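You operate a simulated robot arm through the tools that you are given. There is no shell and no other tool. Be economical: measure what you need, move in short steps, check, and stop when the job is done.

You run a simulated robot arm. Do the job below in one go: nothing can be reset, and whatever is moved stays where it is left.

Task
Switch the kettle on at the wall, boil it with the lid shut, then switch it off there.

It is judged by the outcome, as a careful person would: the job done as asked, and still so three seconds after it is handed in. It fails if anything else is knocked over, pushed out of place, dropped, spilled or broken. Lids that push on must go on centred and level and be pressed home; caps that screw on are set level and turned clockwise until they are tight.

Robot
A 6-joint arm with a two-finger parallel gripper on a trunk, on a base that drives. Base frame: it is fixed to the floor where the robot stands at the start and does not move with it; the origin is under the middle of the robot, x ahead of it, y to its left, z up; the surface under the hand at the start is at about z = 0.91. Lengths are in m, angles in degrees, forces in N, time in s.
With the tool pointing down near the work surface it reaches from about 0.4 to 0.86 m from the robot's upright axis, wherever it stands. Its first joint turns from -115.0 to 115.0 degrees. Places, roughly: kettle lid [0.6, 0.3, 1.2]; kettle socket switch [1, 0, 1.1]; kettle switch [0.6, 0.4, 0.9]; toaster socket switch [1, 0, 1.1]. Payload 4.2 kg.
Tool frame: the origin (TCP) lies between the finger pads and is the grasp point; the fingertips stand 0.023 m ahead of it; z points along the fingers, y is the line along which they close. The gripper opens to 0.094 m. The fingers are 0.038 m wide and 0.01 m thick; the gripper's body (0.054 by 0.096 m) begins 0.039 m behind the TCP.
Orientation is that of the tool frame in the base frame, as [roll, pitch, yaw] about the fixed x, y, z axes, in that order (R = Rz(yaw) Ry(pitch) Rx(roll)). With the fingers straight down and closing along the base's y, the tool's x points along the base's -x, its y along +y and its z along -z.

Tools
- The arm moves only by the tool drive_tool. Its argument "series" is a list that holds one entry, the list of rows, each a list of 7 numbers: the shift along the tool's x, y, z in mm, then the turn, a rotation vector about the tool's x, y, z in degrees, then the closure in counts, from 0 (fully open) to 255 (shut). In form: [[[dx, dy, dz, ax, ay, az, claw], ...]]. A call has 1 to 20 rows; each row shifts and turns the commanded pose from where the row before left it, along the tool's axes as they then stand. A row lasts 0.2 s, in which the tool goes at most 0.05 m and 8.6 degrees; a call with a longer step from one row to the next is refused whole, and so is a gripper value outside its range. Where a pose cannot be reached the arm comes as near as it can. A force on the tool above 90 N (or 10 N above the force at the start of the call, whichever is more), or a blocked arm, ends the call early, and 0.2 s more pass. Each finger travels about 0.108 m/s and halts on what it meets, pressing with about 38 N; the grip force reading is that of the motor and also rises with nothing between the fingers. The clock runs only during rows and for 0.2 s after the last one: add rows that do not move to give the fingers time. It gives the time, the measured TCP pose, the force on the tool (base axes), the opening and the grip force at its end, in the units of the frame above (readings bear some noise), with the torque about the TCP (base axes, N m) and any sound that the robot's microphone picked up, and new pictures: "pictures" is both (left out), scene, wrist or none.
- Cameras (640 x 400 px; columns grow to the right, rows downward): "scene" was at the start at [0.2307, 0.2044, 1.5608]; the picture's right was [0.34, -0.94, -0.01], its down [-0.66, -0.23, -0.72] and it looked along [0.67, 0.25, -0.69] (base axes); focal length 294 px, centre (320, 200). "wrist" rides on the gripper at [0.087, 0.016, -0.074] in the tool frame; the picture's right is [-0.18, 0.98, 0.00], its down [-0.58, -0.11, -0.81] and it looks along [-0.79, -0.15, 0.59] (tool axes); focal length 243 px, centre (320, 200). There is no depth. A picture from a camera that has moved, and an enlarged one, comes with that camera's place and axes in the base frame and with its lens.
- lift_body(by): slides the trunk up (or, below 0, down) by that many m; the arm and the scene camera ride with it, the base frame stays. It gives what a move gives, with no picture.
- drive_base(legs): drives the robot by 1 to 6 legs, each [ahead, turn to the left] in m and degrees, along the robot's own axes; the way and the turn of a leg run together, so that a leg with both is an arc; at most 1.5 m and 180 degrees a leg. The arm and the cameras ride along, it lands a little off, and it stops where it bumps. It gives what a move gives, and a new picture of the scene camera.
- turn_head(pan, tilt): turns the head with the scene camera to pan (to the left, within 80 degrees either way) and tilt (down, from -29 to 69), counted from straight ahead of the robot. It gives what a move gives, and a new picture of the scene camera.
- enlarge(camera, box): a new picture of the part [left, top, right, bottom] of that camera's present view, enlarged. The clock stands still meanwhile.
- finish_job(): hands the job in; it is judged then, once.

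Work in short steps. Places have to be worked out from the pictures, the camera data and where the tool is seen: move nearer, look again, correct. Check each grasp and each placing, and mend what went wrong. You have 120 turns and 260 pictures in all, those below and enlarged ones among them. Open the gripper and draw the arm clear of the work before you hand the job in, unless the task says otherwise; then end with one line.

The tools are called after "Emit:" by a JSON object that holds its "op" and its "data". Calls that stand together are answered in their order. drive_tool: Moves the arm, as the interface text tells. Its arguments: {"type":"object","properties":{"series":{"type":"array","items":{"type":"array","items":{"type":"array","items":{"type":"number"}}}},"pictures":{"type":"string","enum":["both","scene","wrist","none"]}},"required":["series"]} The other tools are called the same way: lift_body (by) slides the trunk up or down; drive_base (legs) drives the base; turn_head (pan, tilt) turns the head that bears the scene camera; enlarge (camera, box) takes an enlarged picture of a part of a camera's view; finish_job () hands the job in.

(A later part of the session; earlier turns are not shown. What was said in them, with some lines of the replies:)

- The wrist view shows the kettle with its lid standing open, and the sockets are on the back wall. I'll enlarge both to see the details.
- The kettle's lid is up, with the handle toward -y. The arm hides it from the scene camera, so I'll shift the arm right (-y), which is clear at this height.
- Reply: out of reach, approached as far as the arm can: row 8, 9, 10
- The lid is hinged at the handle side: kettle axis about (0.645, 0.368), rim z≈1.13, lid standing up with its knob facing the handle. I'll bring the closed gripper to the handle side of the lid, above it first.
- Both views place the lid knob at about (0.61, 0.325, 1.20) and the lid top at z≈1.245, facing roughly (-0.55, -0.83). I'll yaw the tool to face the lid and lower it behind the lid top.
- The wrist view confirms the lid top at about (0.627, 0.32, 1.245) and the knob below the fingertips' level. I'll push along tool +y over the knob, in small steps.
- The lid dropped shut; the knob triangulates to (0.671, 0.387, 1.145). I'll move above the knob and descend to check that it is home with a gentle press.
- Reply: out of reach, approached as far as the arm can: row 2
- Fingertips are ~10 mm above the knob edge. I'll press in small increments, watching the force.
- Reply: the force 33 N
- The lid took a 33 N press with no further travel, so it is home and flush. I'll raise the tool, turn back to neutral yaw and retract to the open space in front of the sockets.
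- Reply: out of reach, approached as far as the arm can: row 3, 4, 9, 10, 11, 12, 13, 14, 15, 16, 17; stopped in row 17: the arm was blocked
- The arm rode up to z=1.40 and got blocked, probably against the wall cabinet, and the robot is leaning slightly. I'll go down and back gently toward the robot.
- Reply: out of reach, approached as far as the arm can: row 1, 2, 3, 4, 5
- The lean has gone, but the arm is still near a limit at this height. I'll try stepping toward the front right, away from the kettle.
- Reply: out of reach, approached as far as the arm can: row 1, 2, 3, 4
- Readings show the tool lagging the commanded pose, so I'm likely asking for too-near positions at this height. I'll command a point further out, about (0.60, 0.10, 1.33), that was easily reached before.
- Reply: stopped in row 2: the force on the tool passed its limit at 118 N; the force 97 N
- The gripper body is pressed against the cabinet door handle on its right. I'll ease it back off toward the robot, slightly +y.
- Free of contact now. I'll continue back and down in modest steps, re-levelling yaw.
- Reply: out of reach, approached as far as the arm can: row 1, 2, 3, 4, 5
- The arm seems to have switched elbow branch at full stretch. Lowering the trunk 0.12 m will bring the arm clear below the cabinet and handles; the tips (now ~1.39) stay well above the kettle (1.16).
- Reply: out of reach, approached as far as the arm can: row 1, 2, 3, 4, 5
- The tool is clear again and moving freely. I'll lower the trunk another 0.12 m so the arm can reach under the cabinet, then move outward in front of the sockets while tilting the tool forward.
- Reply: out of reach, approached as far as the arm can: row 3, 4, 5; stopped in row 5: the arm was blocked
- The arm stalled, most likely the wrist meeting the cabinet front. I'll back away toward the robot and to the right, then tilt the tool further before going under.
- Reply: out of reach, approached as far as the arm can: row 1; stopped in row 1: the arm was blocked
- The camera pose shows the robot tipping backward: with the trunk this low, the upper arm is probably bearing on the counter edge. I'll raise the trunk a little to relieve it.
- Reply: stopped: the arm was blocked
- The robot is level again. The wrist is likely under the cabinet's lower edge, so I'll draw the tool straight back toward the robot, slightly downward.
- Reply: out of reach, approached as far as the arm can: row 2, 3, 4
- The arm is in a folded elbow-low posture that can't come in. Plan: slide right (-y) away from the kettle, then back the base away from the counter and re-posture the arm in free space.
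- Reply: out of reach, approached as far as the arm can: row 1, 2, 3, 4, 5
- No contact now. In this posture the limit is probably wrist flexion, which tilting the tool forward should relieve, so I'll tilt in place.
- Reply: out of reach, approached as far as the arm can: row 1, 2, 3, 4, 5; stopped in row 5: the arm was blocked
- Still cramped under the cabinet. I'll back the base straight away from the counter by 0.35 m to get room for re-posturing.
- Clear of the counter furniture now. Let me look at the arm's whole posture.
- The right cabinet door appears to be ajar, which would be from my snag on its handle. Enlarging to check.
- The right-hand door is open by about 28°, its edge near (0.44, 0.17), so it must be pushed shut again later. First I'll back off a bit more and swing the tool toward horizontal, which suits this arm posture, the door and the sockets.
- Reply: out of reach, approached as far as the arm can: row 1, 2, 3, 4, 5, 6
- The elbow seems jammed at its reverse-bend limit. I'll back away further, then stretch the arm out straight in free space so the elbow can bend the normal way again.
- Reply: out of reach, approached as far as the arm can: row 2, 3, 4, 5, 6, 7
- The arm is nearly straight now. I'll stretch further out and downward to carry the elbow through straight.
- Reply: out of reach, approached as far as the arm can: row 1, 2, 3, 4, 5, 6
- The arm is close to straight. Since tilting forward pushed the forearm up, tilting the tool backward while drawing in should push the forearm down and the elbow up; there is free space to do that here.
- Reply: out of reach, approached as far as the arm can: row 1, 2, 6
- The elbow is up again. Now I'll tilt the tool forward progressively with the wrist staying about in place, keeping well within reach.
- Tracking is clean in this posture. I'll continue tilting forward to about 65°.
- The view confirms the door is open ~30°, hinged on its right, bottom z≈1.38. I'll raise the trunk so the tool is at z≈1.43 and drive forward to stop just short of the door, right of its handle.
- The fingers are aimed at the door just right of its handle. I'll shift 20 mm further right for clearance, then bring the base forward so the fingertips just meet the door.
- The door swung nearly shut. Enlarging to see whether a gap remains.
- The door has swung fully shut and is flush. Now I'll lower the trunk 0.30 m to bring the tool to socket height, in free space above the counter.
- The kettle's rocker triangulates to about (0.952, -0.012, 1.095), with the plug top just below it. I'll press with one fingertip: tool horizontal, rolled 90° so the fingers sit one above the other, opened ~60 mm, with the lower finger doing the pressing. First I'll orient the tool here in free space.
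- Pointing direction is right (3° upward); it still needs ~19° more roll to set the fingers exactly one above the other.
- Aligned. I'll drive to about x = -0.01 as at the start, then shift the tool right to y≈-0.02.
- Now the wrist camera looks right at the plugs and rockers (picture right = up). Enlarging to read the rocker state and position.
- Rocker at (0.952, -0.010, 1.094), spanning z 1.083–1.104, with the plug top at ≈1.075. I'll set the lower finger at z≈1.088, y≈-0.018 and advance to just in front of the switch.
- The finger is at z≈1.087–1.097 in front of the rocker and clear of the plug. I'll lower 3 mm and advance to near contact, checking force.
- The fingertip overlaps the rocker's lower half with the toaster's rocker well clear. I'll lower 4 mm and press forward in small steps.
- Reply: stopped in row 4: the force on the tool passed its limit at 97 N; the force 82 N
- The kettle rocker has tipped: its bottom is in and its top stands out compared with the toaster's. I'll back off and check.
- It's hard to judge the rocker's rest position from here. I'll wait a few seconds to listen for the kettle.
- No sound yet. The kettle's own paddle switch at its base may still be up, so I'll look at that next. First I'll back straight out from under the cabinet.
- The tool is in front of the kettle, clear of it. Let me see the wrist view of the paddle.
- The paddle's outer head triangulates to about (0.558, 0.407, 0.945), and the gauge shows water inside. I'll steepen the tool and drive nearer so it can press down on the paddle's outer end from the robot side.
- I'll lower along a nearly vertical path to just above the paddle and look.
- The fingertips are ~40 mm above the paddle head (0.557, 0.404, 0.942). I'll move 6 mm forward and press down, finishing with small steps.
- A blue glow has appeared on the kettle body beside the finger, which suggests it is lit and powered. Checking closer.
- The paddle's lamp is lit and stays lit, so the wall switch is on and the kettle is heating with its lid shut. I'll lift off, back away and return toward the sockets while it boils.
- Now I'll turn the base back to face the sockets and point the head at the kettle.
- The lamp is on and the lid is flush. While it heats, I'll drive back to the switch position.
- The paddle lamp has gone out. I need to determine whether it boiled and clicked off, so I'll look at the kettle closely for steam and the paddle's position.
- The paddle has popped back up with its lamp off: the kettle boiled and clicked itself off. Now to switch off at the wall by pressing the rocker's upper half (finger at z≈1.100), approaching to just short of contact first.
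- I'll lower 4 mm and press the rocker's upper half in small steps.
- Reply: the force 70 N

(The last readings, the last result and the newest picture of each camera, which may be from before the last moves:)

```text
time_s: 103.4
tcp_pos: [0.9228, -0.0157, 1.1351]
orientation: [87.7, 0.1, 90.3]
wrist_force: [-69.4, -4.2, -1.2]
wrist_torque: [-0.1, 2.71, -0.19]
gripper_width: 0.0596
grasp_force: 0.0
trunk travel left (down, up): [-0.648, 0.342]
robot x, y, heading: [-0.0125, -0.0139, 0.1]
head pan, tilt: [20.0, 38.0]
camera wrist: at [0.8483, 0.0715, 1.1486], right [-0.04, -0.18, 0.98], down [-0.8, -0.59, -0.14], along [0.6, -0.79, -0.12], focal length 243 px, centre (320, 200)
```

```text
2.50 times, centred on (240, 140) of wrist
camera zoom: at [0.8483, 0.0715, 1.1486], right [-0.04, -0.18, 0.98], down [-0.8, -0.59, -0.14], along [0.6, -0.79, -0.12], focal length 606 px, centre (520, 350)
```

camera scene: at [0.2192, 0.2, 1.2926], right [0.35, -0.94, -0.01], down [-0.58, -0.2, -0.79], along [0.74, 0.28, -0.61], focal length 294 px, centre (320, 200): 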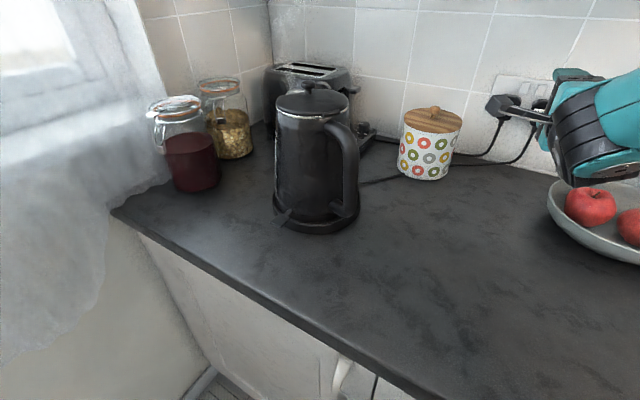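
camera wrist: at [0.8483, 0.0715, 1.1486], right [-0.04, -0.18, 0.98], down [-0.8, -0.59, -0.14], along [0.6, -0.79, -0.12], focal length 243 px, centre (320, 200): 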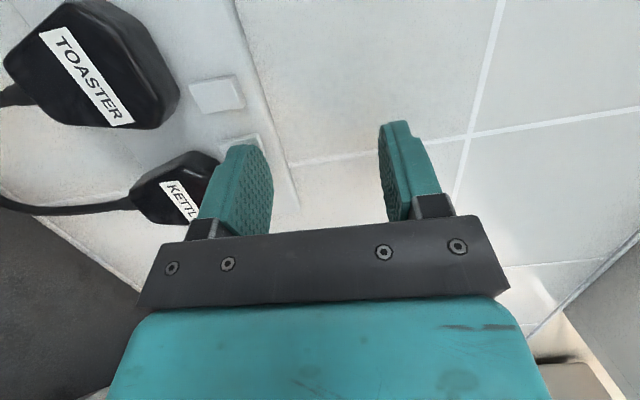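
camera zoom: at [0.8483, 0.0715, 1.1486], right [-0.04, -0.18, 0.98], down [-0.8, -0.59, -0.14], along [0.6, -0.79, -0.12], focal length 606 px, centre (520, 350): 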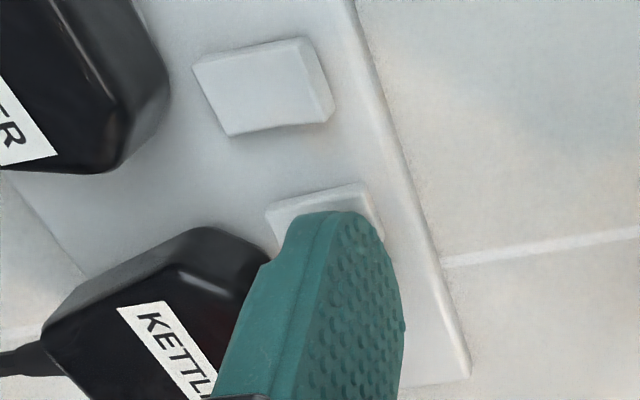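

Pressed with 69 N. I'll back off and compare the rocker with the toaster's.

Emit:
{"op": "drive_tool", "data": {"series": [[[0, 0, -15, 0, 0, 0, 92], [0, 0, -25, 0, 0, 0, 92], [0, 0, -30, 0, 0, 0, 92], [0, -10, -10, 0, 0, 0, 92], [0, 0, 0, 0, 0, 0, 92]]], "pictures": "wrist"}}

Emit:
{"op": "enlarge", "data": {"camera": "wrist", "box": [245, 50, 315, 100]}}

Emit:
{"op": "enlarge", "data": {"camera": "wrist", "box": [230, 0, 320, 60]}}

```text
time_s: 104.6
tcp_pos: [0.8488, -0.0155, 1.121]
orientation: [87.4, 0.0, 90.2]
wrist_force: [-0.1, 0.0, -0.7]
wrist_torque: [0.03, -0.02, -0.03]
gripper_width: 0.06
grasp_force: 0.1
trunk travel left (down, up): [-0.648, 0.342]
robot x, y, heading: [-0.0156, -0.0108, 0.2]
head pan, tilt: [20.0, 38.0]
camera wrist: at [0.7724, 0.0712, 1.1346], right [-0.04, -0.18, 0.98], down [-0.8, -0.59, -0.14], along [0.6, -0.79, -0.12], focal length 243 px, centre (320, 200)
```

wrist: 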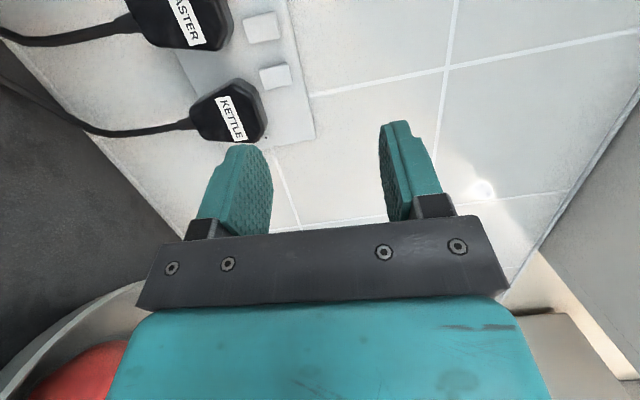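

```text
8.00 times, centred on (280, 75) of wrist
camera zoom: at [0.7724, 0.0712, 1.1346], right [-0.04, -0.18, 0.98], down [-0.8, -0.59, -0.14], along [0.6, -0.79, -0.12], focal length 1941 px, centre (640, 1200)
```

zoom: 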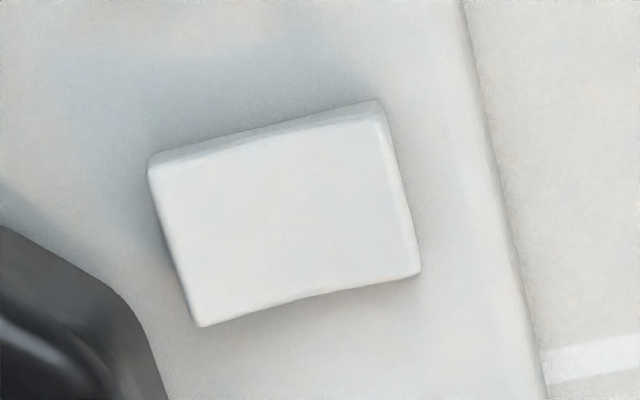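

```text
6.67 times, centred on (275, 30) of wrist
camera zoom: at [0.7724, 0.0712, 1.1346], right [-0.04, -0.18, 0.98], down [-0.8, -0.59, -0.14], along [0.6, -0.79, -0.12], focal length 1618 px, centre (620, 1333)
```

zoom: 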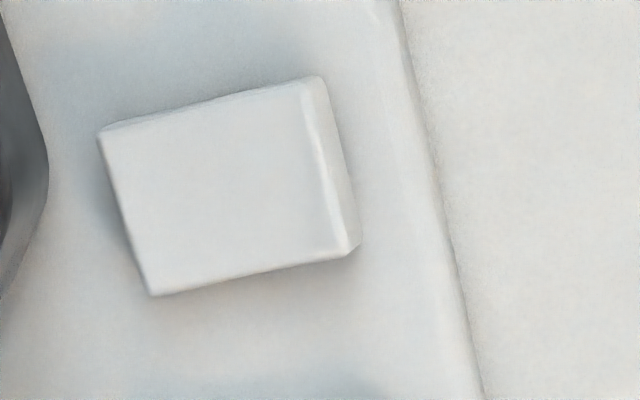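

Compared with before, the kettle rocker's top is now in and its bottom out, the opposite of its on position, and the toaster's is untouched. I'll open the gripper, back away from the work and do a final check.

Emit:
{"op": "drive_base", "data": {"legs": [[-0.35, 0]]}}

Emit:
{"op": "drive_tool", "data": {"series": [[[0, 0, 0, 0, 0, 0, 0], [0, 0, 0, 0, 0, 0, 0], [0, 0, 0, 0, 0, 0, 0]]], "pictures": "none"}}

Emit:
{"op": "turn_head", "data": {"pan": 5, "tilt": 18}}

Emit:
{"op": "enlarge", "data": {"camera": "scene", "box": [180, 100, 440, 270]}}

```text
time_s: 106.9
tcp_pos: [0.4969, -0.0178, 1.1213]
orientation: [87.5, 0.0, 90.2]
wrist_force: [0.5, 0.1, -0.3]
wrist_torque: [0.0, 0.0, -0.01]
gripper_width: 0.0601
grasp_force: 0.0
trunk travel left (down, up): [-0.648, 0.342]
robot x, y, heading: [-0.3679, -0.0082, 0.3]
head pan, tilt: [20.0, 38.0]
camera scene: at [-0.1318, 0.1985, 1.2926], right [0.35, -0.94, -0.01], down [-0.58, -0.2, -0.79], along [0.74, 0.28, -0.61], focal length 294 px, centre (320, 200)
```

scene: 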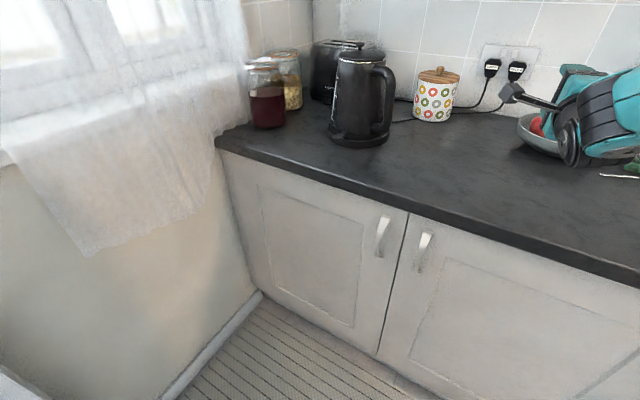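

```text
time_s: 107.7
tcp_pos: [0.4977, -0.0067, 1.1214]
orientation: [87.4, 0.7, 90.2]
wrist_force: [0.3, 0.1, 0.4]
wrist_torque: [-0.01, 0.0, 0.01]
gripper_width: 0.0943
grasp_force: 0.1
trunk travel left (down, up): [-0.648, 0.342]
robot x, y, heading: [-0.3651, -0.0138, 0.1]
head pan, tilt: [20.0, 38.0]
```

```text
time_s: 108.5
tcp_pos: [0.4973, -0.0063, 1.1211]
orientation: [87.4, 0.7, 90.2]
wrist_force: [-0.6, -0.3, -0.7]
wrist_torque: [0.02, -0.01, -0.01]
gripper_width: 0.094
grasp_force: 0.1
trunk travel left (down, up): [-0.648, 0.342]
robot x, y, heading: [-0.3627, -0.0126, 0.2]
head pan, tilt: [5.0, 18.0]
camera scene: at [-0.1198, 0.1769, 1.3239], right [0.09, -1.0, -0.01], down [-0.31, -0.02, -0.95], along [0.95, 0.09, -0.31], focal length 294 px, centre (320, 200)
```

scene: 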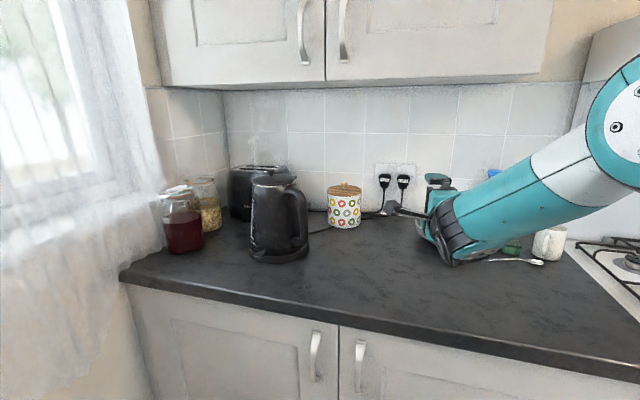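

```text
2.35 times, centred on (310, 185) of scene
camera zoom: at [-0.1198, 0.1769, 1.3239], right [0.09, -1.0, -0.01], down [-0.31, -0.02, -0.95], along [0.95, 0.09, -0.31], focal length 692 px, centre (344, 235)
```

zoom: 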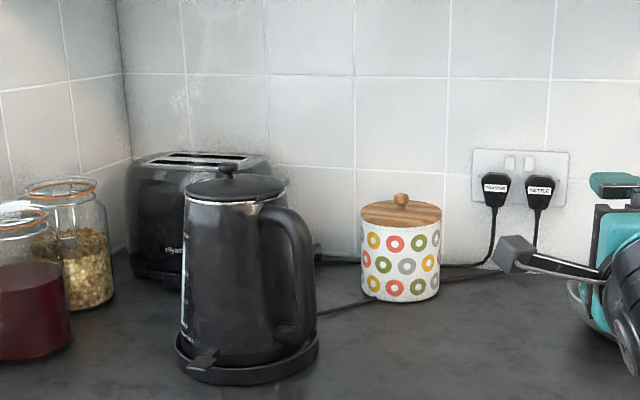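

Faint steam rises from the spout, the lid is shut, the lamp is off and the cupboard doors are flush. One last look at the sockets.

Emit:
{"op": "enlarge", "data": {"camera": "scene", "box": [365, 150, 425, 195]}}

Emit:
{"op": "enlarge", "data": {"camera": "scene", "box": [220, 100, 330, 270]}}

```text
8.89 times, centred on (395, 172) of scene
camera zoom: at [-0.1198, 0.1769, 1.3239], right [0.09, -1.0, -0.01], down [-0.31, -0.02, -0.95], along [0.95, 0.09, -0.31], focal length 2614 px, centre (-347, 444)
```

zoom: 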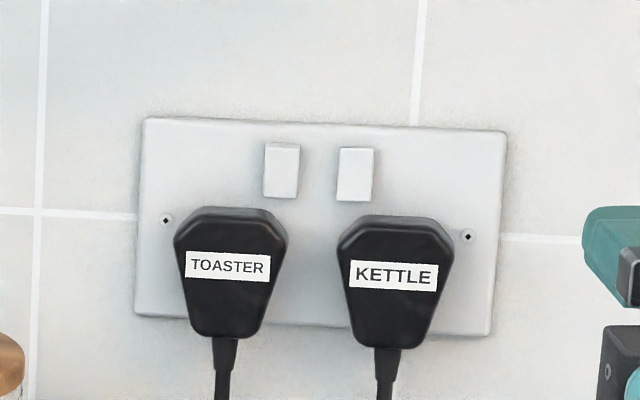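

```text
2.35 times, centred on (275, 185) of scene
camera zoom: at [-0.1198, 0.1769, 1.3239], right [0.09, -1.0, -0.01], down [-0.31, -0.02, -0.95], along [0.95, 0.09, -0.31], focal length 692 px, centre (426, 235)
```

zoom: 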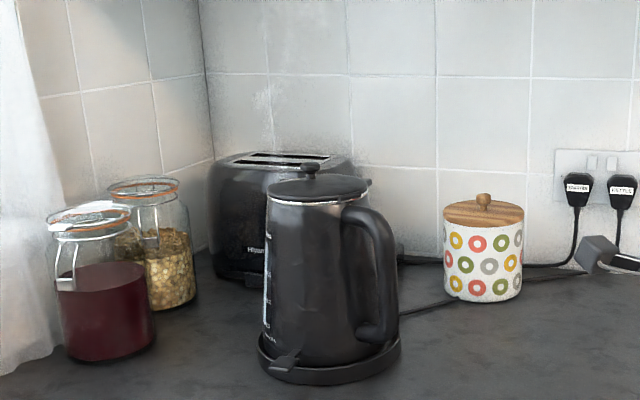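

The two rockers now differ: the toaster's is on as before and the kettle's is off. Everything stands in its place, so I'll hand in.

Emit:
{"op": "finish_job", "data": {}}

```text
The job is handed in.
```

The kettle was switched on at the wall, boiled with the lid shut until it clicked itself off, and is now switched off at the wall. On the way my gripper snagged a wall cupboard door and pulled it open; I pushed it shut again, and it looks flush.
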